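You operate a simulated robot arm through the tools that you are given. There is no shell and no other tool.

You are at the controls of a simulated robot arm. One attempt, no reset.

TASK
Top the spreading tray up with two scoops of garnet and close the sack again.
Fine: free the clip of the sack with yellow band, raise its top, lay the scoop with orange grip back, fold the top down and clip it.

It is judged by the outcome, as a careful person would: the job done as asked, and still so three seconds after it is handed in. It fails if anything else is knocked over, pushed out of place, dropped, spilled or broken. Flat cloth is picked up by pressing the open fingertips on it (5 to 10 N) and closing them slowly along it; thin cloth reads only 2 to 8 mm in the jaws.

THE ROBOT
A 7-joint arm with a two-finger parallel gripper, fixed in place. Base frame: the origin is on the floor under the middle of its stand, x ahead of it, y to its left, z up; the work surface is at about z = 0.72. Lengths are in m, angles in rad, forces in N, time in s.
With the tool pointing down near the work surface it reaches from about 0.26 to 0.72 m from the base axis. Its first joint turns from -2.007 to 2.007 rad. Payload 3.91 kg.
Tool frame: the origin (TCP) lies between the finger pads and is the grasp point; the fingertips stand 0.03 m ahead of it; z points along the fingers, y is the line along which they close. Largest opening 0.11 m; finger width 0.02, thickness 0.01; the body of the gripper, 0.048 by 0.112 m, starts 0.055 m behind the TCP.
Orientation is that of the tool frame in the base frame, as a unit quaternion [x, y, z, w]. With the fingers straight down and closing along the base's y, the tool's x points along the base's -x, its y along +y and its z along -z.

THE INTERFACE
- The arm moves only by the tool arm_command. Its argument "deltas" is a list of rows, each a list of 7 numbers: the shift along the base's x, y, z in cm, then the turn, a rotation vector about the base's x, y, z in degrees, then the opening, from 0 (shut) to 1 (fully open). In form: [[dx, dy, dz, ax, ay, az, grip], ...]. A call has 1 to 20 rows; each row shifts and turns the commanded pose from where the row before left it. Rows are played at 5 a second. More than 0.05 m and 0.15 rad between two rows, or a gripper value outside its range, and nothing of the call is played. Where a pose cannot be reached the arm comes as near as it can. A force on the tool above 90 N (or 10 N above the force at the start of the call, whichever is more), or a blocked arm, ends the call early, and 0.2 s more pass. Each finger travels about 0.108 m/s and halts on what it meets, pressing with about 37 N; the grip force reading is that of the motor and also rises with nothing between the fingers. The clock runs only during rows and for 0.2 s after the last one: add rows that do not move to give the fingers time. It gives the time, the measured TCP pose, the force on the tool (base axes), the opening and the grip force at its end, in the units of the frame above (readings bear some noise), with the torque about the TCP (base axes, N m) and any sound that the robot's microphone picked up.
- Cameras (640 x 400 px; columns grow to the right, rows downward): "scene" is fixed at [0.4038, -0.4988, 1.4184]; the picture's right is [0.99, -0.10, 0.00], its down [-0.06, -0.56, -0.83] and it looks along [0.08, 0.82, -0.56] (base axes); focal length 340 px, centre (320, 200). "wrist" rides on the gripper at [0.072, 0.017, -0.103] in the tool frame; the picture's right is [-0.23, 0.97, 0.00], its down [-0.76, -0.18, -0.62] and it looks along [-0.61, -0.14, 0.78] (tool axes); focal length 222 px, centre (320, 200). There is no depth. A picture from a camera that has moved, and an enlarged one, comes with that camera's place and axes in the base frame and with its lens. The place of the scene camera against the robot may be out by one fixed shift of up to 0.012 m in any direction.
- grab_frame(camera): a new picture of that camera. It takes no simulated time.
- lift_body(by): slides the trunk up (or, below 0, down) by that many m; the arm rides with it, the base frame stays. It gives what a move gives, with no picture.
- inspect(camera, box): a new picture of the part [left, top, right, bottom] of that camera's present view, enlarged. It takes no simulated time.
- finish_job(): hands the job in; it is judged then, once.

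Nothing tells you positions but the pictures and the camera data. Unless the task says otherwise, let go and move clear before handing in.

The tools are called after ">>>" by a JSON object that holds its "name" and its "arguments". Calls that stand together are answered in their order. arm_command: Moves the arm, as the interface text tells. Its arguments: {"type":"object","properties":{"deltas":{"type":"array","items":{"type":"array","items":{"type":"number"}}}},"required":["deltas"]} The other tools are called the same way: lift_body (by) moves the trunk up or down; grab_frame (camera) takes a picture; inspect (camera, box) takes an enlarged picture of a part of a camera's view; finish_job () hands the job in.

At the start:

```text
t: 0.0
tcp_pos: [0.2207, 0.4168, 1.1997]
orientation: [0.0, 1.0, 0.001, 0.0]
wrist_force: [0.2, 0.2, 0.6]
torque: [-0.01, 0.01, -0.01]
width: 0.1101
gripper_force: 0.0
trunk travel left (down, up): [-0.775, 0.215]
```

scene: 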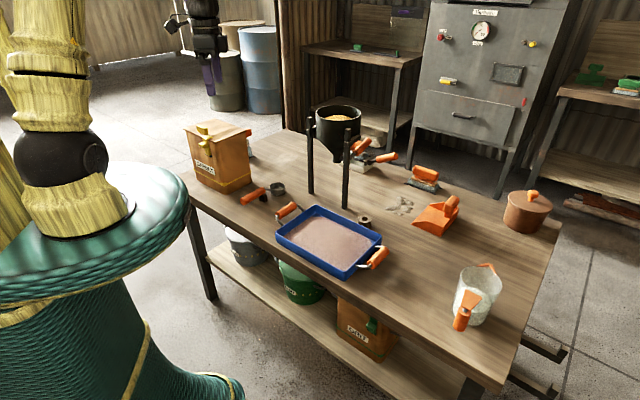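
wrist: 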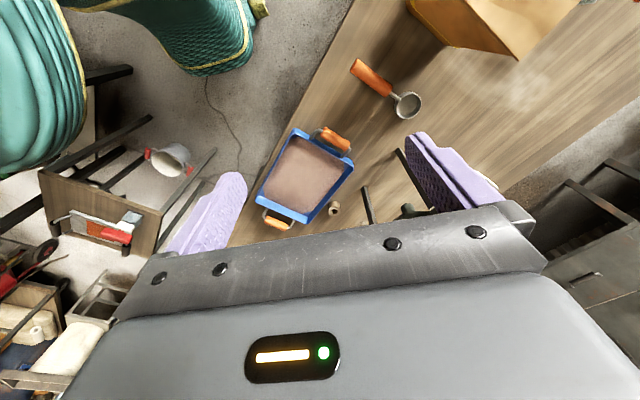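

I see a work table with a blue tray holding reddish grit, a scoop with an orange grip, and a paper sack at the left with a yellow clip on it. I'll look closer before moving.

>>> {"name": "inspect", "arguments": {"camera": "scene", "box": [170, 100, 330, 220]}}

>>> {"name": "inspect", "arguments": {"camera": "scene", "box": [230, 150, 410, 290]}}

>>> {"name": "inspect", "arguments": {"camera": "scene", "box": [290, 90, 470, 240]}}

>>> {"name": "inspect", "arguments": {"camera": "scene", "box": [210, 220, 420, 370]}}

>>> {"name": "inspect", "arguments": {"camera": "scene", "box": [400, 150, 580, 340]}}

>>> {"name": "inspect", "arguments": {"camera": "wrist", "box": [240, 0, 640, 240]}}

```text
3.33 times, centred on (250, 160) of scene
camera zoom: at [0.4038, -0.4988, 1.4184], right [0.99, -0.1, 0.0], down [-0.06, -0.56, -0.83], along [0.08, 0.82, -0.56], focal length 1133 px, centre (553, 333)
```

zoom: 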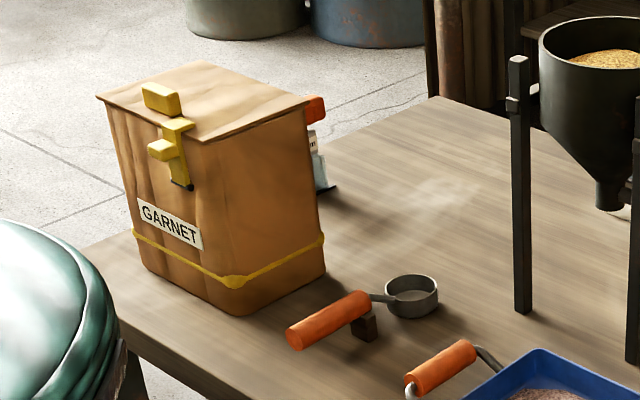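

```text
2.86 times, centred on (320, 220) of scene
camera zoom: at [0.4038, -0.4988, 1.4184], right [0.99, -0.1, 0.0], down [-0.06, -0.56, -0.83], along [0.08, 0.82, -0.56], focal length 971 px, centre (320, 143)
```

zoom: 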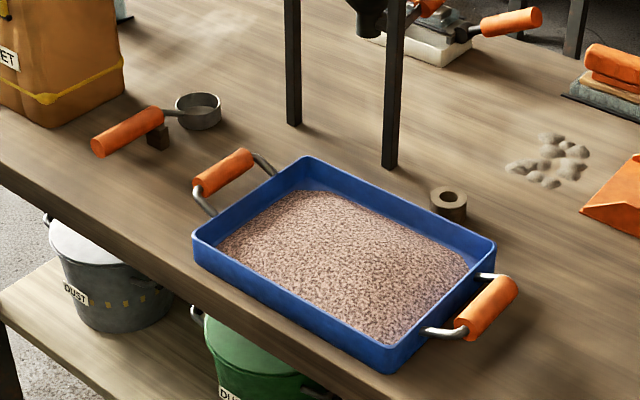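

```text
2.67 times, centred on (380, 165) of scene
camera zoom: at [0.4038, -0.4988, 1.4184], right [0.99, -0.1, 0.0], down [-0.06, -0.56, -0.83], along [0.08, 0.82, -0.56], focal length 907 px, centre (160, 293)
```

zoom: 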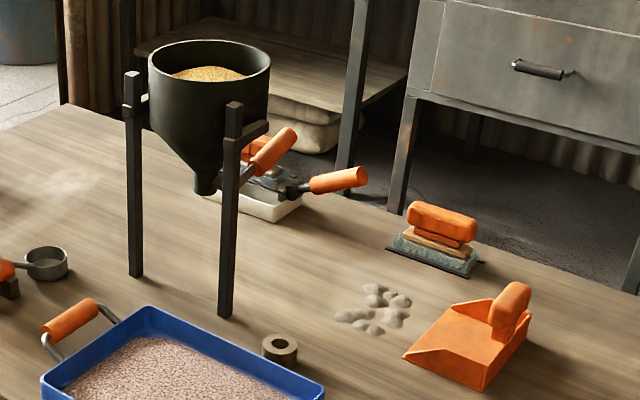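

```text
2.67 times, centred on (315, 295) of scene
camera zoom: at [0.4038, -0.4988, 1.4184], right [0.99, -0.1, 0.0], down [-0.06, -0.56, -0.83], along [0.08, 0.82, -0.56], focal length 907 px, centre (333, -53)
```

zoom: 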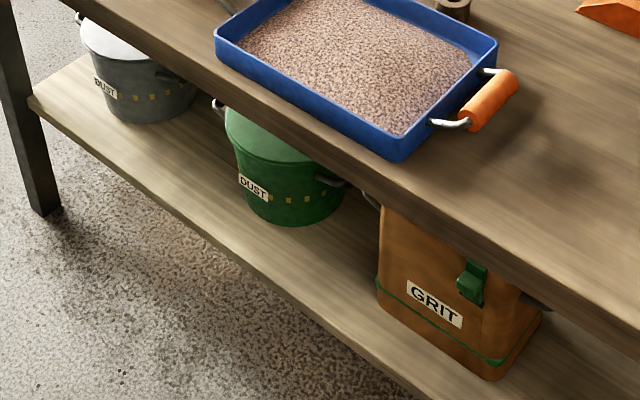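

```text
2.11 times, centred on (490, 245) of scene
camera zoom: at [0.4038, -0.4988, 1.4184], right [0.99, -0.1, 0.0], down [-0.06, -0.56, -0.83], along [0.08, 0.82, -0.56], focal length 716 px, centre (-38, 105)
```

zoom: 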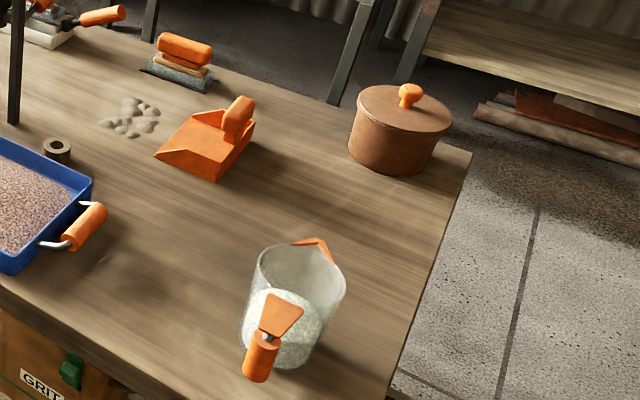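

```text
1.60 times, centred on (440, 120) of wrist
camera zoom: at [0.1485, 0.4323, 1.3039], right [0.23, 0.97, 0.0], down [0.76, -0.18, 0.62], along [0.61, -0.14, -0.78], focal length 355 px, centre (128, 328)
```

zoom: 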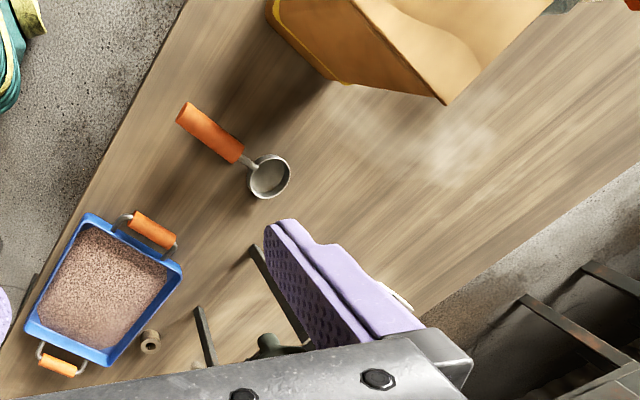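

The garnet sack (yellow band) stands at about (0.14, 0.70), with its clip on the face that points towards the robot. The scoop lies near (0.30, 0.54) and the tray is centred near (0.51, 0.27). I'll turn the wrist towards the sack to get a closer view.

>>> {"name": "arm_command", "arguments": {"deltas": [[-1, -1, 0, 0, 0, 7, 1], [-1, -1, 0, 0, 0, 7, 1], [-1, -1, 0, 0, 0, 7, 1], [-1, -1, 0, 0, 0, 7, 1], [-1, -1, 0, 0, 0, 7, 1], [-1, -1, 0, 0, 0, 7, 1], [-1, -1, 0, 0, 0, 7, 1], [0, 0, 0, 0, 0, 0, 1]]}}

```text
t: 1.8
tcp_pos: [0.1509, 0.3478, 1.2017]
orientation: [-0.415, 0.91, 0.001, 0.0]
wrist_force: [0.0, -0.4, -0.7]
torque: [-0.01, 0.01, -0.01]
width: 0.11
gripper_force: 0.1
trunk travel left (down, up): [-0.775, 0.215]
```

>>> {"name": "grab_frame", "arguments": {"camera": "wrist"}}

>>> {"name": "grab_frame", "arguments": {"camera": "scene"}}

```text
taken
camera wrist: at [0.0898, 0.3025, 1.3043], right [-0.59, 0.81, 0.0], down [0.63, 0.46, 0.62], along [0.5, 0.37, -0.78], focal length 222 px, centre (320, 200)
```

wrist: 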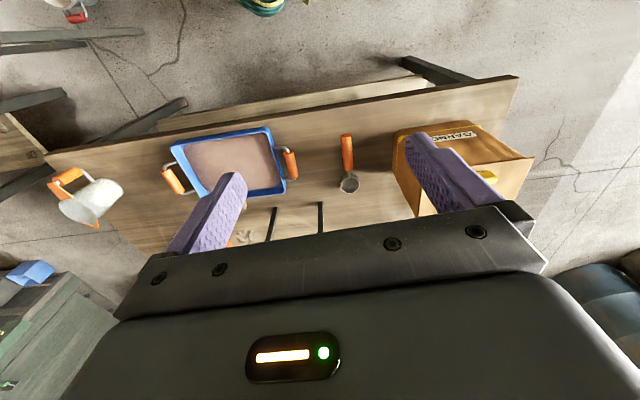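

```text
taken
```

scene: 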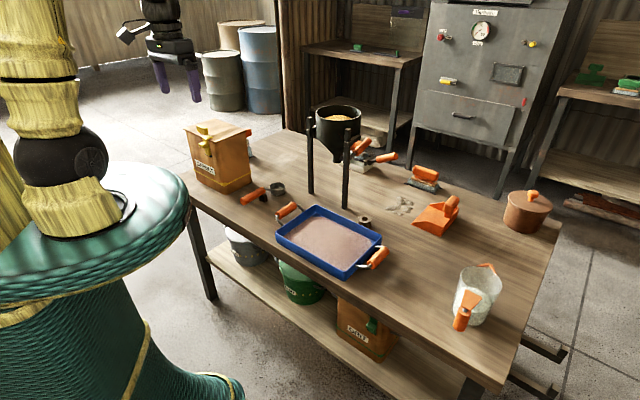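

The wrist can see the sack but its right finger is in the way. I'll move the hand over the front of the sack, staying high, so the clip sits between the fingers.

>>> {"name": "arm_command", "arguments": {"deltas": [[-1.1, 4.2, -0.3, 0, 0, 0, 1], [-1.1, 4.2, -0.3, 0, 0, 0, 1], [-1.1, 4.2, -0.3, 0, 0, 0, 1], [-1.1, 4.2, -0.3, 0, 0, 0, 1], [-1.1, 4.2, -0.3, 0, 0, 0, 1], [-1.1, 4.2, -0.3, 0, 0, 0, 1], [0, 0, 0, 0, 0, 0, 1]]}}

>>> {"name": "grab_frame", "arguments": {"camera": "wrist"}}

>>> {"name": "grab_frame", "arguments": {"camera": "scene"}}

```text
t: 3.4
tcp_pos: [0.084, 0.599, 1.1826]
orientation: [-0.415, 0.91, -0.001, 0.001]
wrist_force: [-0.1, 0.0, -0.2]
torque: [0.03, 0.01, 0.01]
width: 0.1097
gripper_force: 0.1
trunk travel left (down, up): [-0.775, 0.215]
```

```text
taken
camera wrist: at [0.0233, 0.5533, 1.2864], right [-0.59, 0.81, 0.0], down [0.63, 0.46, 0.62], along [0.51, 0.37, -0.78], focal length 222 px, centre (320, 200)
```

wrist: 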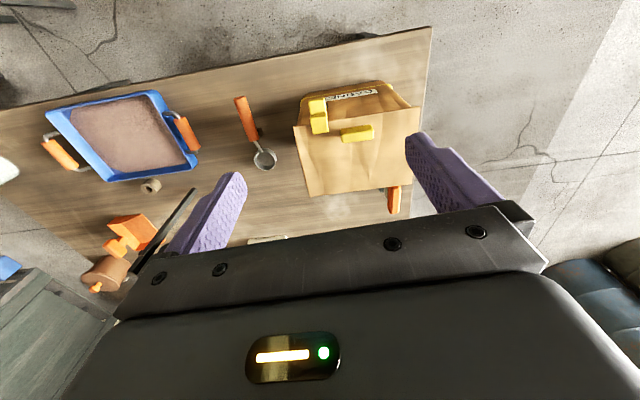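

```text
taken
```

scene: 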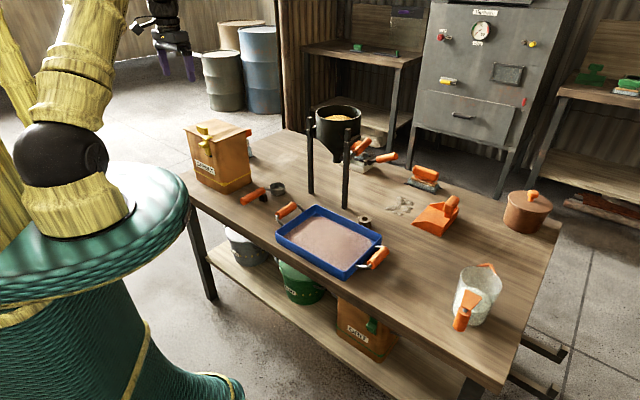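

>>> {"name": "inspect", "arguments": {"camera": "wrist", "box": [270, 60, 440, 230]}}

>>> {"name": "inspect", "arguments": {"camera": "wrist", "box": [220, 80, 320, 190]}}

>>> {"name": "inspect", "arguments": {"camera": "scene", "box": [180, 110, 260, 200]}}

```text
2.35 times, centred on (355, 145) of wrist
camera zoom: at [0.0233, 0.5533, 1.2864], right [-0.59, 0.81, 0.0], down [0.63, 0.46, 0.62], along [0.51, 0.37, -0.78], focal length 523 px, centre (238, 329)
```

zoom: 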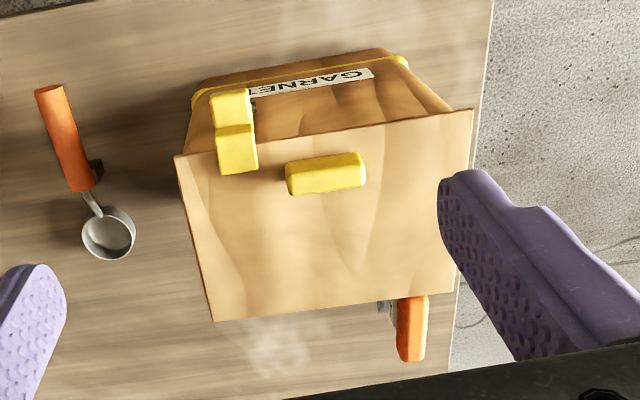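

```text
3.64 times, centred on (270, 135) of wrist
camera zoom: at [0.0233, 0.5533, 1.2864], right [-0.59, 0.81, 0.0], down [0.63, 0.46, 0.62], along [0.51, 0.37, -0.78], focal length 808 px, centre (502, 436)
```

zoom: 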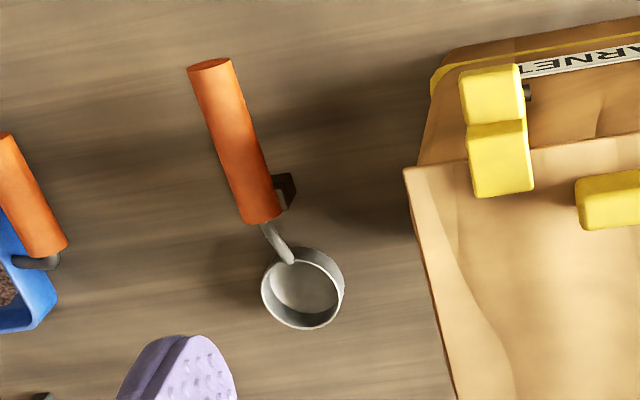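

```text
4.44 times, centred on (220, 155) of scene
camera zoom: at [0.4038, -0.4988, 1.4184], right [0.99, -0.1, 0.0], down [-0.06, -0.56, -0.83], along [0.08, 0.82, -0.56], focal length 1511 px, centre (764, 400)
```

zoom: 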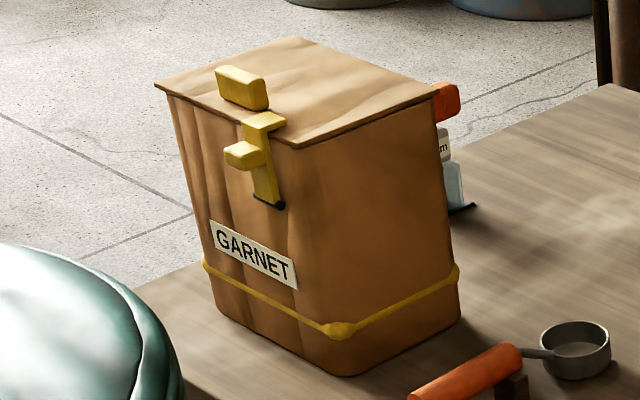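

The sack's lid panel has a yellow pull tab on top. Its clip is a yellow latch near the corner at about (0.12, 0.62), with a pin low on the face. I'll tilt the hand to see the latch from the front.

>>> {"name": "arm_command", "arguments": {"deltas": [[0, 0, 0, 0, 0, -4.05, 1], [-1, -1.3, -3, 5.3, -5.3, 0, 1], [-1, -1.3, -3, 5.3, -5.3, 0, 1], [-1, -1.3, -3, 5.3, -5.3, 0, 1], [-1, -1.3, -3, 5.3, -5.3, 0, 1], [-1, -1.3, -3, 5.3, -5.3, 0, 1], [-1, -1.2, -3, 5.3, -5.3, 0, 1], [0, 0, 0, 0, 0, 0, 1]]}}

>>> {"name": "grab_frame", "arguments": {"camera": "wrist"}}

>>> {"name": "grab_frame", "arguments": {"camera": "scene"}}

```text
t: 5.4
tcp_pos: [0.0721, 0.5277, 1.014]
orientation: [-0.309, 0.869, 0.142, 0.36]
wrist_force: [-0.1, -0.4, 0.3]
torque: [-0.01, 0.01, 0.01]
width: 0.1099
gripper_force: 0.1
trunk travel left (down, up): [-0.775, 0.215]
stopped in row 8: the arm was blocked; the commanded pose is now the measured one
```

```text
taken
camera wrist: at [-0.0337, 0.4598, 1.0358], right [-0.5, 0.85, 0.18], down [0.2, -0.1, 0.98], along [0.84, 0.52, -0.12], focal length 222 px, centre (320, 200)
```

wrist: 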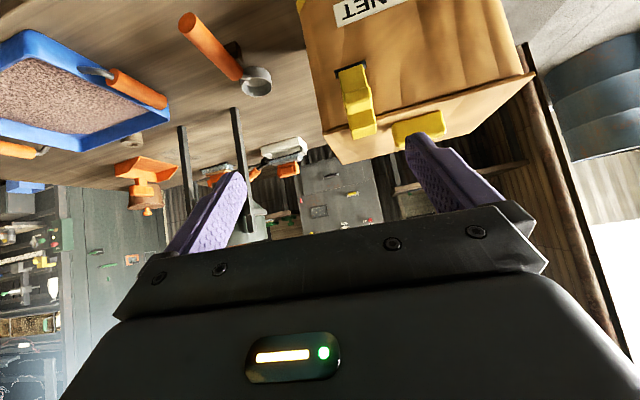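

```text
taken
```

scene: 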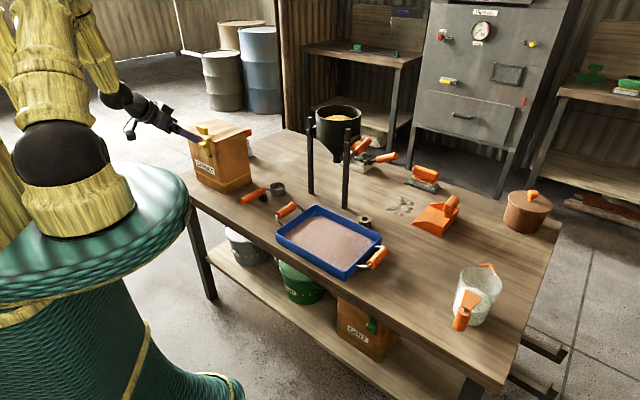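

>>> {"name": "inspect", "arguments": {"camera": "wrist", "box": [300, 20, 460, 180]}}

>>> {"name": "inspect", "arguments": {"camera": "wrist", "box": [320, 50, 400, 150]}}

>>> {"name": "inspect", "arguments": {"camera": "scene", "box": [110, 80, 250, 200]}}

```text
2.50 times, centred on (380, 100) of wrist
camera zoom: at [-0.0337, 0.4598, 1.0358], right [-0.5, 0.85, 0.18], down [0.2, -0.1, 0.98], along [0.84, 0.52, -0.12], focal length 555 px, centre (170, 450)
```

zoom: 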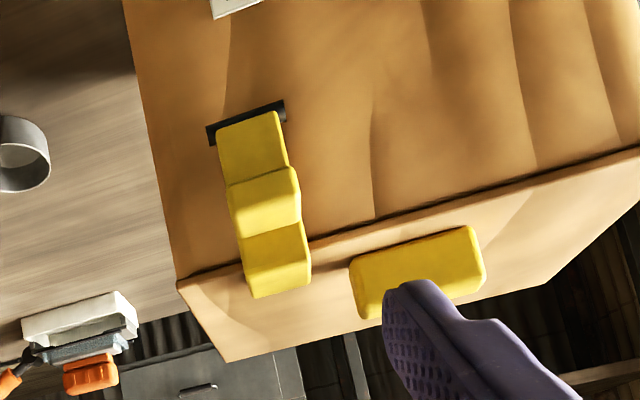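

```text
4.00 times, centred on (360, 100) of wrist
camera zoom: at [-0.0337, 0.4598, 1.0358], right [-0.5, 0.85, 0.18], down [0.2, -0.1, 0.98], along [0.84, 0.52, -0.12], focal length 888 px, centre (160, 600)
```

zoom: 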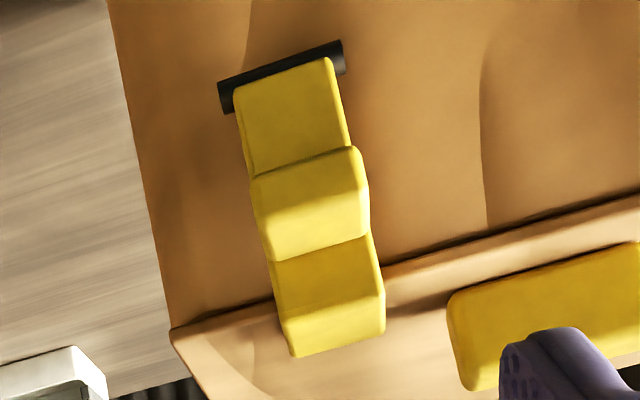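

```text
3.33 times, centred on (180, 140) of scene
camera zoom: at [0.4038, -0.4988, 1.4184], right [0.99, -0.1, 0.0], down [-0.06, -0.56, -0.83], along [0.08, 0.82, -0.56], focal length 1133 px, centre (787, 400)
```

zoom: 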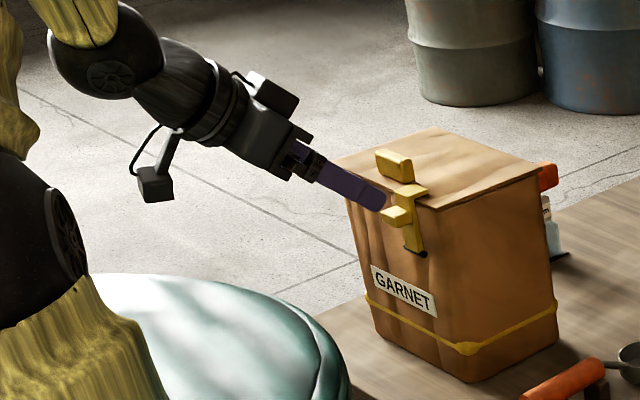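

The latch is a yellow strap hinged on a dark pin at its bottom. A knob sticks out of it and a hook goes over the lid edge, so it should open by swinging the knob outward and down. I'll bring the hand nearly upright above the knob.

>>> {"name": "arm_command", "arguments": {"deltas": [[0, 0, 1, -5.27, 5.54, 1.39, 1], [0, 0, 1, -5.27, 5.54, 1.39, 1], [0, 0, 1, -5.27, 5.54, 1.39, 1], [0, 0, 1, -5.27, 5.54, 1.39, 1], [1.1, 2.5, -0.5, 0, 0, 0, 1], [1.1, 2.5, -0.5, 0, 0, 0, 1], [1.1, 2.5, -0.5, 0, 0, 0, 1], [0, 0, 0, 0, 0, 0, 1]]}}

>>> {"name": "grab_frame", "arguments": {"camera": "wrist"}}

>>> {"name": "inspect", "arguments": {"camera": "wrist", "box": [240, 60, 440, 220]}}

>>> {"name": "inspect", "arguments": {"camera": "scene", "box": [110, 60, 270, 200]}}

```text
t: 7.2
tcp_pos: [0.1031, 0.6014, 1.0382]
orientation: [-0.38, 0.916, 0.057, 0.116]
wrist_force: [0.4, 0.0, 0.2]
torque: [0.02, 0.02, 0.0]
width: 0.1099
gripper_force: 0.1
trunk travel left (down, up): [-0.775, 0.215]
```

```text
taken
camera wrist: at [0.0234, 0.5428, 1.1206], right [-0.53, 0.84, 0.07], down [0.54, 0.27, 0.8], along [0.65, 0.47, -0.6], focal length 222 px, centre (320, 200)
```

wrist: 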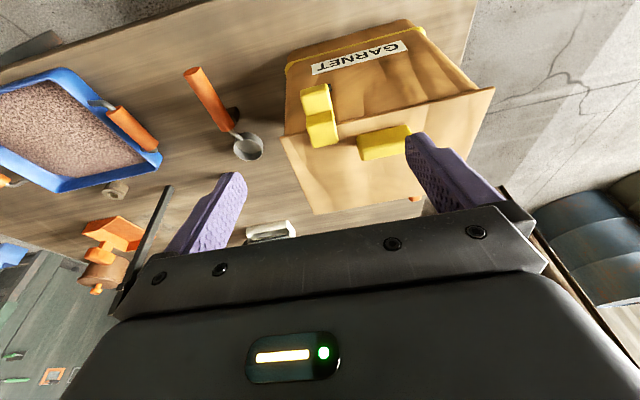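

```text
2.50 times, centred on (340, 140) of wrist
camera zoom: at [0.0234, 0.5428, 1.1206], right [-0.53, 0.84, 0.07], down [0.54, 0.27, 0.8], along [0.65, 0.47, -0.6], focal length 555 px, centre (270, 350)
```

zoom: 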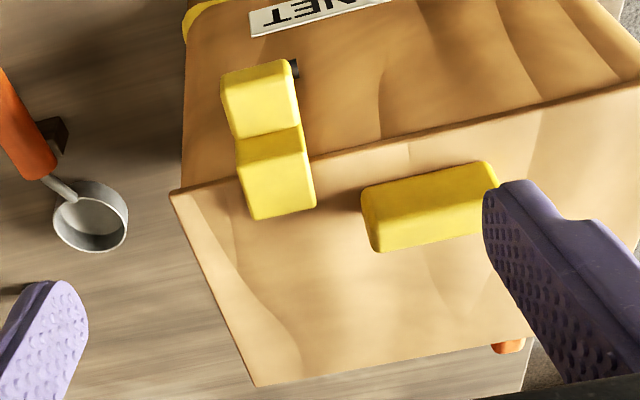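

```text
2.86 times, centred on (190, 130) of scene
camera zoom: at [0.4038, -0.4988, 1.4184], right [0.99, -0.1, 0.0], down [-0.06, -0.56, -0.83], along [0.08, 0.82, -0.56], focal length 971 px, centre (691, 400)
```

zoom: 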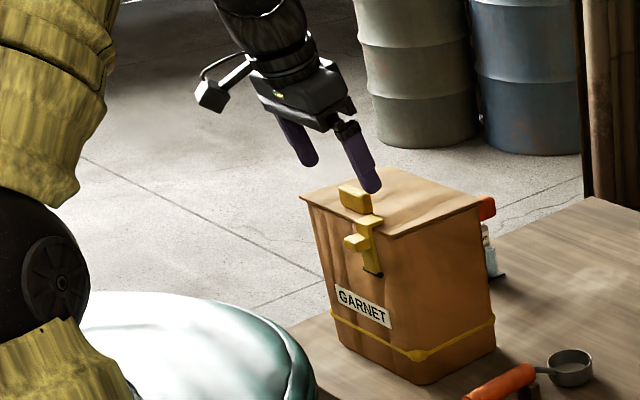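

The latch knob triangulates to about (0.111, 0.612, 0.913), and the lid's front edge is at z ≈ 0.93. I'll come down over the knob with the jaws partly open, then check alignment.

>>> {"name": "arm_command", "arguments": {"deltas": [[0.4, 0.5, -1.5, -3.5, 3.5, 0, 0.6], [0.4, 0.5, -1.5, -3.5, 3.5, 0, 0.6], [0, 0, -2.4, 0, 0, 0, 0.6], [0, 0, -2.4, 0, 0, 0, 0.6], [0, 0, 0, 0, 0, 0, 0.6]]}}

>>> {"name": "grab_frame", "arguments": {"camera": "wrist"}}

>>> {"name": "inspect", "arguments": {"camera": "wrist", "box": [200, 60, 460, 260]}}

>>> {"name": "inspect", "arguments": {"camera": "scene", "box": [150, 90, 270, 200]}}

```text
t: 8.4
tcp_pos: [0.1118, 0.6118, 0.9607]
orientation: [-0.382, 0.923, 0.023, 0.038]
wrist_force: [0.5, 0.2, -0.4]
torque: [0.0, 0.01, 0.0]
width: 0.066
gripper_force: 0.0
trunk travel left (down, up): [-0.775, 0.215]
```

```text
taken
camera wrist: at [0.0433, 0.5647, 1.0581], right [-0.53, 0.85, 0.03], down [0.63, 0.37, 0.69], along [0.57, 0.38, -0.73], focal length 222 px, centre (320, 200)
```

wrist: 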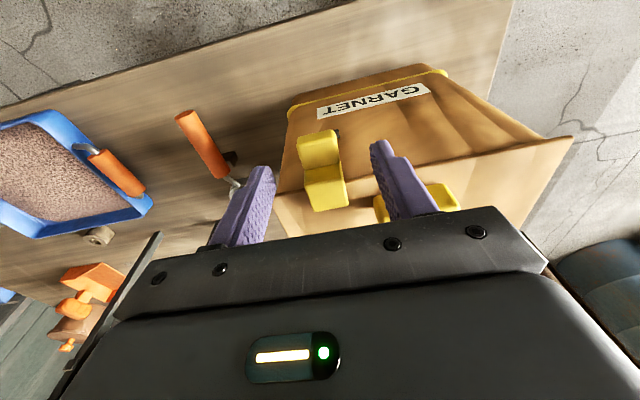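

```text
2.00 times, centred on (330, 160) of wrist
camera zoom: at [0.0433, 0.5647, 1.0581], right [-0.53, 0.85, 0.03], down [0.63, 0.37, 0.69], along [0.57, 0.38, -0.73], focal length 444 px, centre (300, 280)
```

zoom: 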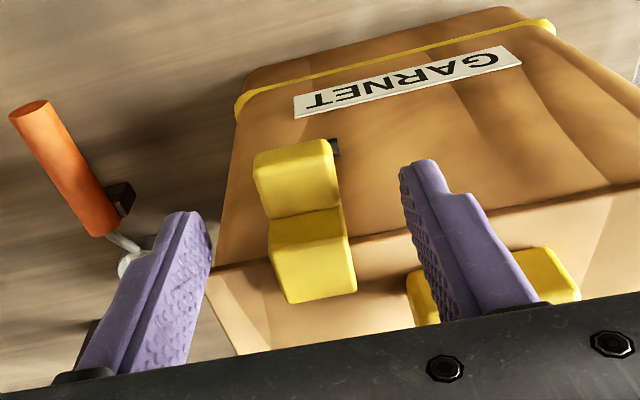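

```text
3.64 times, centred on (210, 145) of scene
camera zoom: at [0.4038, -0.4988, 1.4184], right [0.99, -0.1, 0.0], down [-0.06, -0.56, -0.83], along [0.08, 0.82, -0.56], focal length 1236 px, centre (720, 400)
```

zoom: 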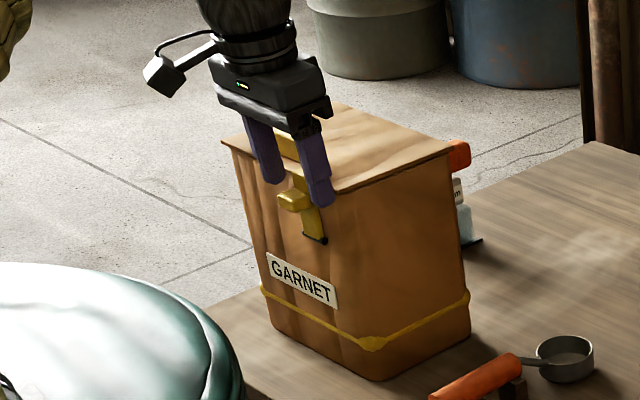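

The knob sits midway between the fingers. I'll lower the hand and close on it gently.

>>> {"name": "arm_command", "arguments": {"deltas": [[0, 0, -1.7, 0, 0, 0, 0.6], [0, 0, -1.7, 0, 0, 0, 0.6], [0, 0, 0, 0, 0, 0, 0.45], [0, 0, 0, 0, 0, 0, 0.35], [0, 0, 0, 0, 0, 0, 0.25], [0, 0, 0, 0, 0, 0, 0.2], [0, 0, 0, 0, 0, 0, 0.15]]}}

>>> {"name": "inspect", "arguments": {"camera": "wrist", "box": [200, 60, 460, 260]}}

>>> {"name": "inspect", "arguments": {"camera": "scene", "box": [150, 90, 270, 200]}}

```text
t: 10.0
tcp_pos: [0.1116, 0.6144, 0.926]
orientation: [-0.382, 0.923, 0.022, 0.038]
wrist_force: [-0.1, 2.2, 1.6]
torque: [-1.32, -1.37, -0.07]
width: 0.0265
gripper_force: 36.5
trunk travel left (down, up): [-0.775, 0.215]
```

```text
2.00 times, centred on (330, 160) of wrist
camera zoom: at [0.0426, 0.566, 1.0235], right [-0.53, 0.85, 0.03], down [0.63, 0.37, 0.69], along [0.57, 0.38, -0.73], focal length 444 px, centre (300, 280)
```

zoom: 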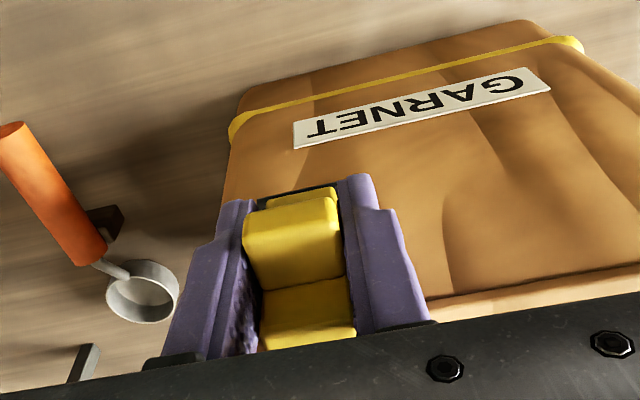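

```text
3.64 times, centred on (210, 145) of scene
camera zoom: at [0.4038, -0.4988, 1.4184], right [0.99, -0.1, 0.0], down [-0.06, -0.56, -0.83], along [0.08, 0.82, -0.56], focal length 1236 px, centre (720, 400)
```

zoom: 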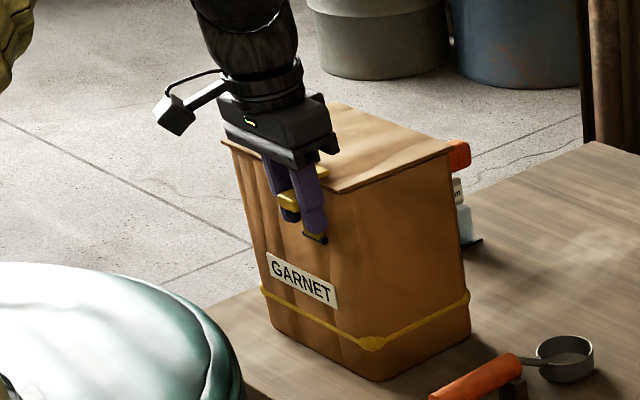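

I have the knob at 26.5 mm. I'll pull it outward and down around the pin in small steps, watching the forces.

>>> {"name": "arm_command", "arguments": {"deltas": [[-0.25, -0.25, -0.18, 0, 0, 0, 0.15], [-0.25, -0.25, -0.18, 0, 0, 0, 0.15], [-0.25, -0.25, -0.2, 0, 0, 0, 0.15], [0, 0, 0, 0, 0, 0, 0.15]]}}

>>> {"name": "inspect", "arguments": {"camera": "wrist", "box": [200, 60, 460, 260]}}

>>> {"name": "inspect", "arguments": {"camera": "scene", "box": [150, 90, 270, 200]}}

```text
t: 11.0
tcp_pos: [0.1025, 0.6055, 0.9214]
orientation: [-0.383, 0.923, 0.023, 0.039]
wrist_force: [0.7, 6.2, 13.3]
torque: [-0.34, -1.02, 0.45]
width: 0.0264
gripper_force: 37.5
trunk travel left (down, up): [-0.775, 0.215]
```

```text
2.00 times, centred on (330, 160) of wrist
camera zoom: at [0.0343, 0.5574, 1.019], right [-0.53, 0.85, 0.04], down [0.63, 0.36, 0.69], along [0.57, 0.39, -0.73], focal length 444 px, centre (300, 280)
```

zoom: 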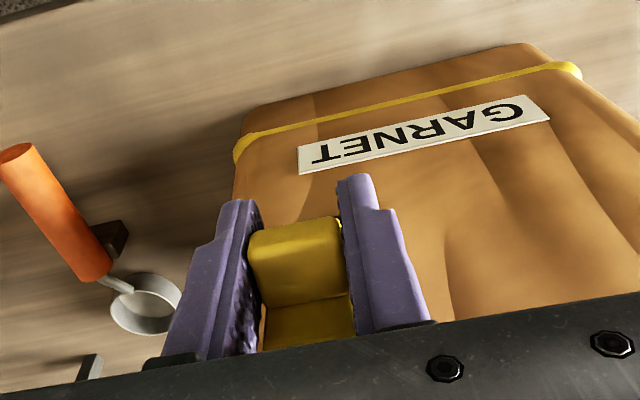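

```text
3.64 times, centred on (210, 145) of scene
camera zoom: at [0.4038, -0.4988, 1.4184], right [0.99, -0.1, 0.0], down [-0.06, -0.56, -0.83], along [0.08, 0.82, -0.56], focal length 1236 px, centre (720, 400)
```

zoom: 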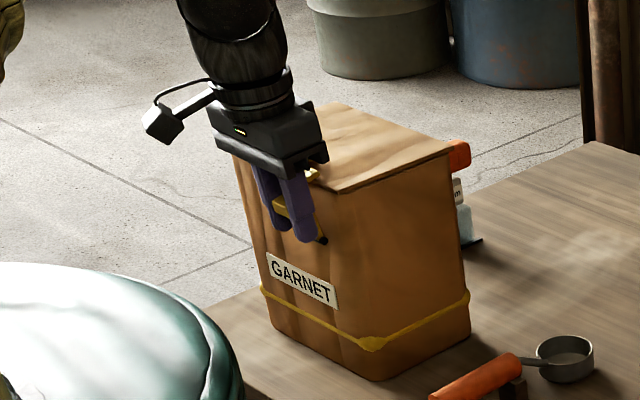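

>>> {"name": "arm_command", "arguments": {"deltas": [[-0.32, -0.32, -0.35, 0, 0, 0, 0.15], [-0.3, -0.3, -0.42, 0, 0, 0, 0.15], [-0.24, -0.24, -0.5, 0, 0, 0, 0.15], [-0.2, -0.2, -0.54, 0, 0, 0, 0.15], [0, 0, 0, 0, 0, 0, 0.15]]}}

>>> {"name": "inspect", "arguments": {"camera": "wrist", "box": [200, 60, 460, 260]}}

>>> {"name": "inspect", "arguments": {"camera": "scene", "box": [150, 90, 270, 200]}}

```text
t: 12.2
tcp_pos: [0.0899, 0.594, 0.9049]
orientation: [-0.382, 0.923, 0.025, 0.038]
wrist_force: [-4.1, 5.2, 25.8]
torque: [0.39, -0.86, 0.04]
width: 0.0257
gripper_force: 37.1
trunk travel left (down, up): [-0.775, 0.215]
```

```text
2.00 times, centred on (330, 160) of wrist
camera zoom: at [0.0233, 0.5466, 1.0021], right [-0.53, 0.85, 0.04], down [0.63, 0.36, 0.69], along [0.57, 0.38, -0.73], focal length 444 px, centre (300, 280)
```

zoom: 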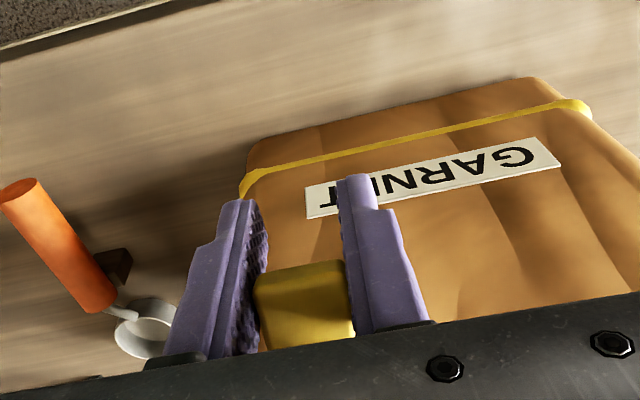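

```text
3.64 times, centred on (210, 145) of scene
camera zoom: at [0.4038, -0.4988, 1.4184], right [0.99, -0.1, 0.0], down [-0.06, -0.56, -0.83], along [0.08, 0.82, -0.56], focal length 1236 px, centre (720, 400)
```

zoom: 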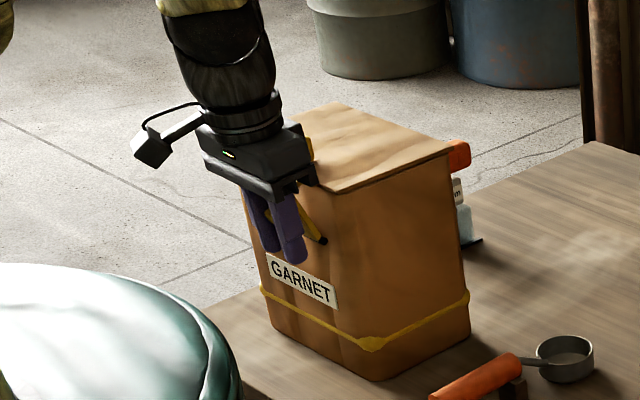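

The latch has swung about 45° and its hook has come off the lid. I'll ease the grip to see whether it stays put.

>>> {"name": "arm_command", "arguments": {"deltas": [[0, 0, 0, 0, 0, 0, 0.35], [0, 0, 0, 0, 0, 0, 0.45], [0, 0, 0, 0, 0, 0, 0.45]]}}

>>> {"name": "inspect", "arguments": {"camera": "wrist", "box": [200, 60, 460, 260]}}

>>> {"name": "inspect", "arguments": {"camera": "scene", "box": [170, 110, 250, 190]}}

```text
t: 13.0
tcp_pos: [0.0934, 0.5949, 0.903]
orientation: [-0.382, 0.923, 0.023, 0.038]
wrist_force: [-0.2, 0.0, 0.1]
torque: [-0.01, 0.0, -0.02]
width: 0.0496
gripper_force: 0.1
trunk travel left (down, up): [-0.775, 0.215]
```

```text
2.00 times, centred on (330, 160) of wrist
camera zoom: at [0.0246, 0.5472, 1.0007], right [-0.53, 0.85, 0.03], down [0.63, 0.37, 0.68], along [0.57, 0.38, -0.73], focal length 444 px, centre (300, 280)
```

zoom: 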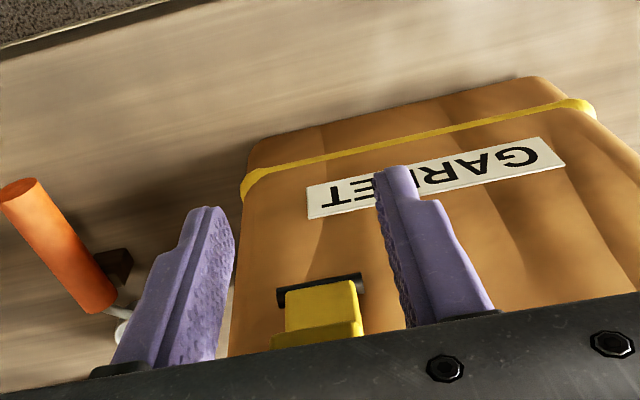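

```text
5.00 times, centred on (210, 150) of scene
camera zoom: at [0.4038, -0.4988, 1.4184], right [0.99, -0.1, 0.0], down [-0.06, -0.56, -0.83], along [0.08, 0.82, -0.56], focal length 1700 px, centre (870, 450)
```

zoom: 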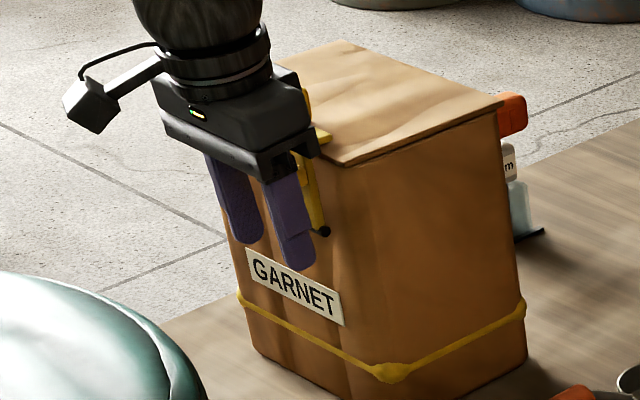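

The latch is spring-loaded and snapped back shut when I let go. It may stay open past some angle, so I'll re-grip the knob more firmly and swing it further.

>>> {"name": "arm_command", "arguments": {"deltas": [[0, 0, 1.5, 0, 0, 0, 0.45], [0.9, 0.85, 0, 0, 0, 0, 0.45], [0.9, 0.85, 0, 0, 0, 0, 0.45], [0, 0, 0, 0, 0, 0, 0.45]]}}

>>> {"name": "inspect", "arguments": {"camera": "wrist", "box": [200, 60, 460, 260]}}

>>> {"name": "inspect", "arguments": {"camera": "scene", "box": [170, 110, 250, 190]}}

```text
t: 14.0
tcp_pos: [0.1105, 0.6117, 0.9186]
orientation: [-0.382, 0.923, 0.023, 0.037]
wrist_force: [0.4, -0.4, -0.6]
torque: [0.01, 0.01, 0.01]
width: 0.0495
gripper_force: 0.1
trunk travel left (down, up): [-0.775, 0.215]
```

```text
2.00 times, centred on (330, 160) of wrist
camera zoom: at [0.0418, 0.564, 1.0154], right [-0.53, 0.85, 0.03], down [0.63, 0.37, 0.69], along [0.57, 0.38, -0.73], focal length 444 px, centre (300, 280)
```

zoom: 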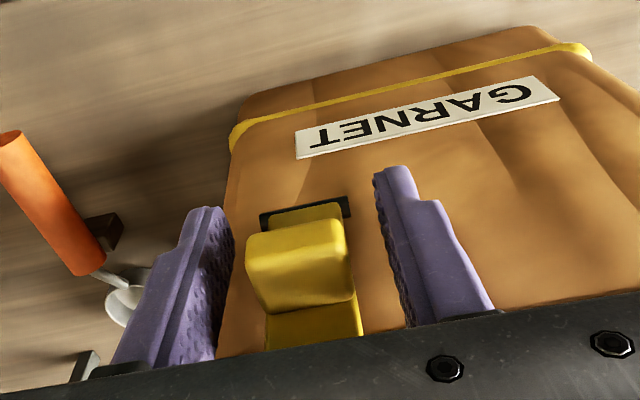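

```text
5.00 times, centred on (210, 150) of scene
camera zoom: at [0.4038, -0.4988, 1.4184], right [0.99, -0.1, 0.0], down [-0.06, -0.56, -0.83], along [0.08, 0.82, -0.56], focal length 1700 px, centre (870, 450)
```

zoom: 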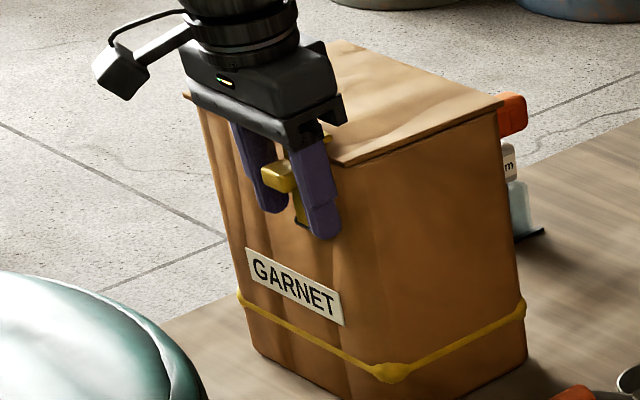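

>>> {"name": "arm_command", "arguments": {"deltas": [[0, 0, 0, 0, 0, 0, 0.35], [0, 0, 0, 0, 0, 0, 0.25], [0, 0, 0, 0, 0, 0, 0.15], [0, 0, 0, 0, 0, 0, 0.1], [-0.37, -0.37, -0.25, 0, 0, 0, 0.1], [-0.37, -0.37, -0.31, 0, 0, 0, 0.1], [-0.32, -0.32, -0.38, 0, 0, 0, 0.1], [-0.3, -0.3, -0.43, 0, 0, 0, 0.1], [-0.24, -0.24, -0.5, 0, 0, 0, 0.1], [-0.2, -0.2, -0.52, 0, 0, 0, 0.1], [-0.15, -0.15, -0.55, 0, 0, 0, 0.1], [-0.1, -0.1, -0.6, 0, 0, 0, 0.1], [0, 0, 0, 0, 0, 0, 0.1]]}}

>>> {"name": "inspect", "arguments": {"camera": "wrist", "box": [200, 60, 460, 260]}}

>>> {"name": "inspect", "arguments": {"camera": "scene", "box": [170, 110, 250, 190]}}

```text
t: 16.8
tcp_pos: [0.0887, 0.5905, 0.8901]
orientation: [-0.382, 0.923, 0.028, 0.041]
wrist_force: [-8.5, -0.2, 52.0]
torque: [0.54, -2.28, 0.04]
width: 0.0256
gripper_force: 37.7
trunk travel left (down, up): [-0.775, 0.215]
```

```text
2.00 times, centred on (330, 160) of wrist
camera zoom: at [0.0195, 0.5421, 0.986], right [-0.53, 0.85, 0.04], down [0.63, 0.36, 0.69], along [0.57, 0.39, -0.72], focal length 444 px, centre (300, 280)
```

zoom: 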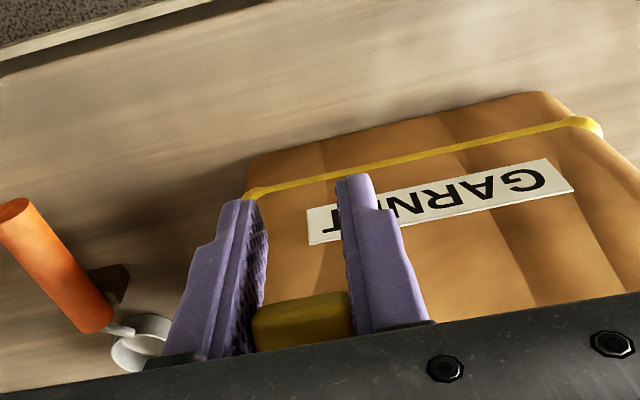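

```text
5.00 times, centred on (210, 150) of scene
camera zoom: at [0.4038, -0.4988, 1.4184], right [0.99, -0.1, 0.0], down [-0.06, -0.56, -0.83], along [0.08, 0.82, -0.56], focal length 1700 px, centre (870, 450)
```

zoom: 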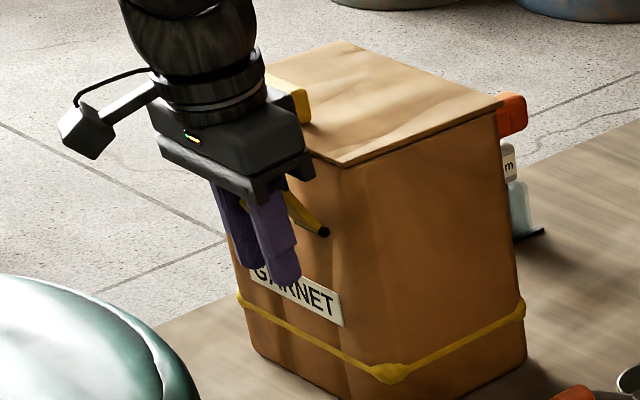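

The grip is slipping under about 50 N and the latch stays near 45°, so pinching the knob isn't enough. I'll bring the latch back gently and let go. Then I'll push it open from behind its hook lip with closed fingers, which doesn't rely on friction.

>>> {"name": "arm_command", "arguments": {"deltas": [[0.1, 0.1, 0.6, 0, 0, 0, 0.1], [0.15, 0.15, 0.55, 0, 0, 0, 0.1], [0.2, 0.2, 0.52, 0, 0, 0, 0.1], [0.24, 0.24, 0.5, 0, 0, 0, 0.1], [0.3, 0.3, 0.43, 0, 0, 0, 0.1], [0.32, 0.32, 0.38, 0, 0, 0, 0.1], [0.37, 0.37, 0.31, 0, 0, 0, 0.1], [0.37, 0.37, 0.25, 0, 0, 0, 0.1], [0, 0, 0, 0, 0, 0, 0.25], [0, 0, 0, 0, 0, 0, 0.4], [0, 0, 0, 0, 0, 0, 0.5], [-0.8, -0.8, 0, 0, 0, 0, 0.5], [0, 0, 3, 0, 0, 0, 0.5], [0, 0, 3, 0, 0, 0, 0.5], [0, 0, 0, 0, 0, 0, 0.3], [0, 0, 0, 0, 0, 0, 0]]}}

>>> {"name": "inspect", "arguments": {"camera": "wrist", "box": [200, 60, 460, 260]}}

>>> {"name": "inspect", "arguments": {"camera": "scene", "box": [170, 90, 270, 190]}}

```text
t: 20.2
tcp_pos: [0.1029, 0.6028, 0.9782]
orientation: [-0.382, 0.923, 0.023, 0.038]
wrist_force: [1.1, 0.1, 0.0]
torque: [-0.01, -0.01, 0.0]
width: 0.0
gripper_force: 36.9
trunk travel left (down, up): [-0.775, 0.215]
```

```text
2.00 times, centred on (330, 160) of wrist
camera zoom: at [0.0348, 0.5559, 1.0753], right [-0.53, 0.85, 0.03], down [0.63, 0.37, 0.69], along [0.57, 0.38, -0.73], focal length 444 px, centre (300, 280)
```

zoom: 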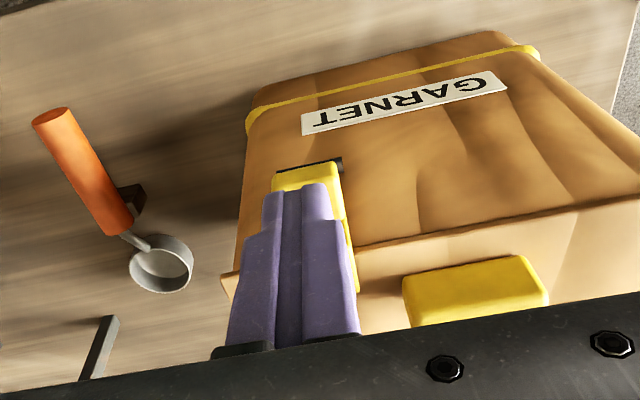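

```text
4.00 times, centred on (220, 140) of scene
camera zoom: at [0.4038, -0.4988, 1.4184], right [0.99, -0.1, 0.0], down [-0.06, -0.56, -0.83], along [0.08, 0.82, -0.56], focal length 1360 px, centre (720, 440)
```

zoom: 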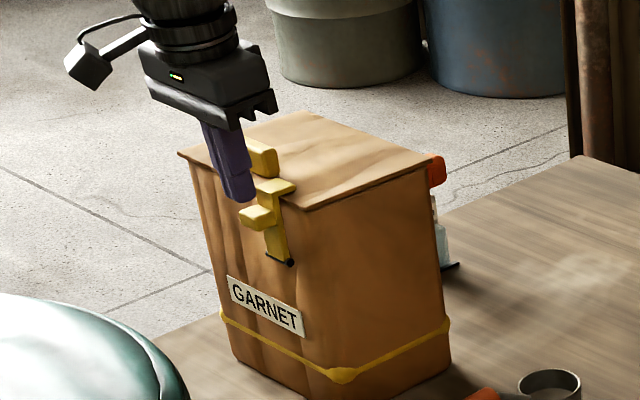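

The latch is closed again and the sack hasn't moved. I'll raise the closed fingers over the hook and set them down on the lid just behind the hook's lip.

>>> {"name": "arm_command", "arguments": {"deltas": [[0, 0, 2.8, -3.6, 3.6, 0, 0], [2.02, 2.05, 0, 0, 0, 0, 0], [2.02, 2.05, 0, 0, 0, 0, 0], [0, 0, -1.8, 0, 0, 0, 0], [0, 0, 0, 0, 0, 0, 0]]}}

>>> {"name": "inspect", "arguments": {"camera": "wrist", "box": [200, 60, 460, 260]}}

>>> {"name": "inspect", "arguments": {"camera": "scene", "box": [170, 90, 270, 190]}}

```text
t: 21.4
tcp_pos: [0.1418, 0.6446, 0.9885]
orientation: [-0.382, 0.924, 0.006, -0.002]
wrist_force: [0.2, -0.4, -1.0]
torque: [0.0, -0.02, 0.03]
width: 0.0
gripper_force: 36.5
trunk travel left (down, up): [-0.775, 0.215]
```

```text
2.00 times, centred on (330, 160) of wrist
camera zoom: at [0.0805, 0.6042, 1.0925], right [-0.53, 0.85, 0.01], down [0.67, 0.41, 0.62], along [0.52, 0.34, -0.78], focal length 444 px, centre (300, 280)
```

zoom: 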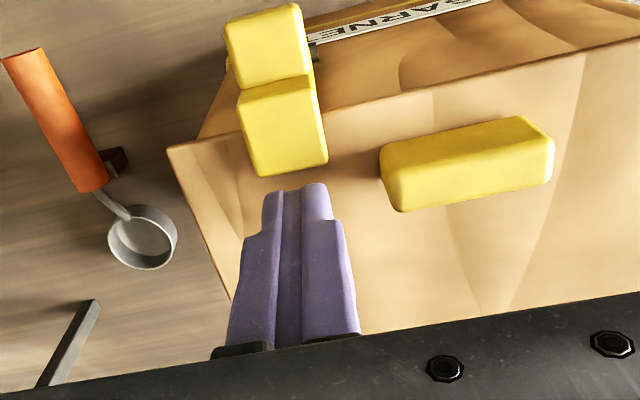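

```text
4.00 times, centred on (220, 140) of scene
camera zoom: at [0.4038, -0.4988, 1.4184], right [0.99, -0.1, 0.0], down [-0.06, -0.56, -0.83], along [0.08, 0.82, -0.56], focal length 1360 px, centre (720, 440)
```

zoom: 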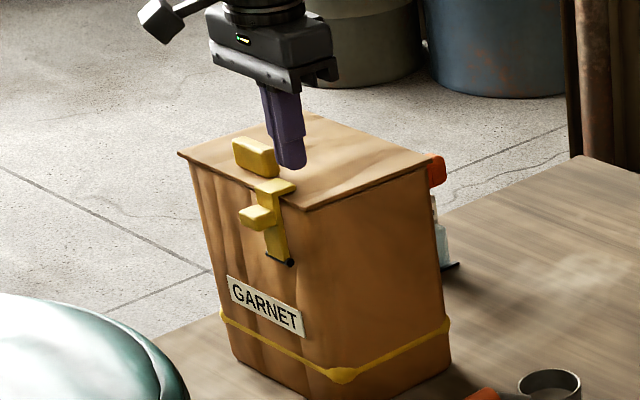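

>>> {"name": "arm_command", "arguments": {"deltas": [[0.45, 0.25, 0, 0, 0, 0, 0], [0, 0, -1.1, 0, 0, 0, 0], [0, 0, -0.9, 0, 0, 0, 0], [0, 0, 0, 0, 0, 0, 0]]}}

>>> {"name": "inspect", "arguments": {"camera": "wrist", "box": [200, 60, 460, 260]}}

>>> {"name": "inspect", "arguments": {"camera": "scene", "box": [180, 110, 260, 190]}}

```text
t: 22.4
tcp_pos: [0.1475, 0.6465, 0.9697]
orientation: [-0.383, 0.924, 0.008, -0.002]
wrist_force: [-0.7, -0.5, 12.0]
torque: [-0.01, -0.03, 0.01]
width: 0.0
gripper_force: 36.7
trunk travel left (down, up): [-0.775, 0.215]
```

```text
2.00 times, centred on (330, 160) of wrist
camera zoom: at [0.0849, 0.6057, 1.0748], right [-0.53, 0.85, 0.02], down [0.67, 0.4, 0.62], along [0.52, 0.34, -0.78], focal length 444 px, centre (300, 280)
```

zoom: 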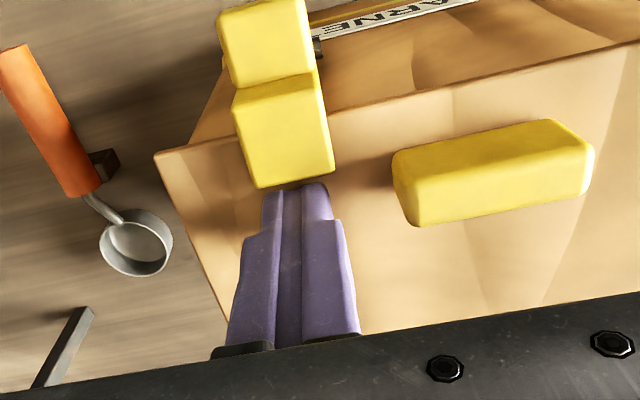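

```text
5.00 times, centred on (220, 150) of scene
camera zoom: at [0.4038, -0.4988, 1.4184], right [0.99, -0.1, 0.0], down [-0.06, -0.56, -0.83], along [0.08, 0.82, -0.56], focal length 1700 px, centre (820, 450)
```

zoom: 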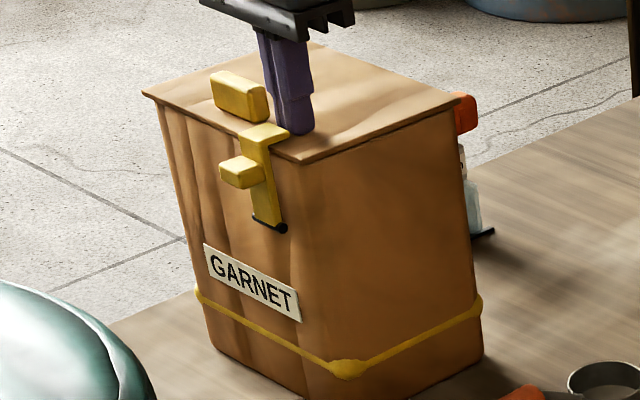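

The fingertips are touching the lid (12 N) right behind the lip. I'll now pull outward along the latch's arc.

>>> {"name": "arm_command", "arguments": {"deltas": [[0, 0, 0.25, 0, 0, 0, 0], [-0.5, -0.5, 0.15, 0, 0, 0, 0], [-0.5, -0.5, 0.12, 0, 0, 0, 0], [-0.5, -0.5, 0.05, 0, 0, 0, 0], [-0.5, -0.5, -0.05, 0, 0, 0, 0], [-0.5, -0.5, -0.1, 0, 0, 0, 0], [-0.45, -0.45, -0.15, 0, 0, 0, 0]]}}

>>> {"name": "inspect", "arguments": {"camera": "wrist", "box": [200, 60, 460, 260]}}

>>> {"name": "inspect", "arguments": {"camera": "scene", "box": [180, 110, 260, 190]}}

```text
t: 24.0
tcp_pos: [0.119, 0.6167, 0.9721]
orientation: [-0.382, 0.924, 0.006, -0.003]
wrist_force: [0.1, -0.4, 0.6]
torque: [-0.01, 0.03, -0.01]
width: 0.0
gripper_force: 37.2
trunk travel left (down, up): [-0.775, 0.215]
```

```text
2.00 times, centred on (330, 160) of wrist
camera zoom: at [0.0563, 0.5764, 1.0756], right [-0.53, 0.85, 0.01], down [0.67, 0.41, 0.62], along [0.52, 0.34, -0.78], focal length 444 px, centre (300, 280)
```

zoom: 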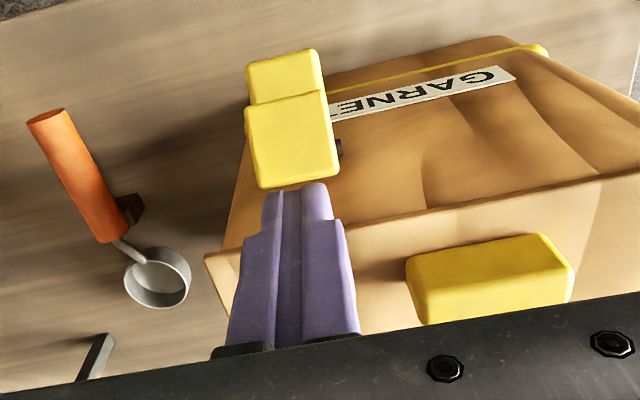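

```text
5.00 times, centred on (220, 150) of scene
camera zoom: at [0.4038, -0.4988, 1.4184], right [0.99, -0.1, 0.0], down [-0.06, -0.56, -0.83], along [0.08, 0.82, -0.56], focal length 1700 px, centre (820, 450)
```

zoom: 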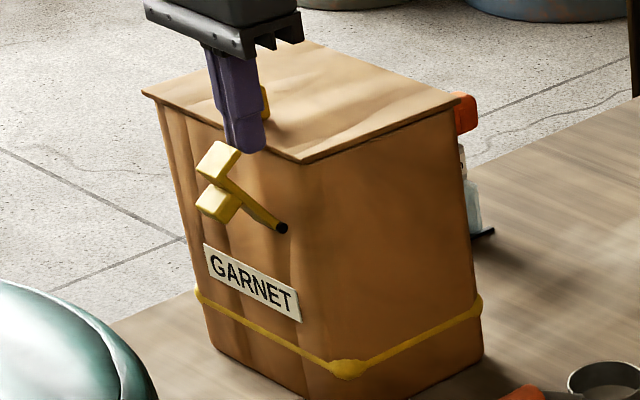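

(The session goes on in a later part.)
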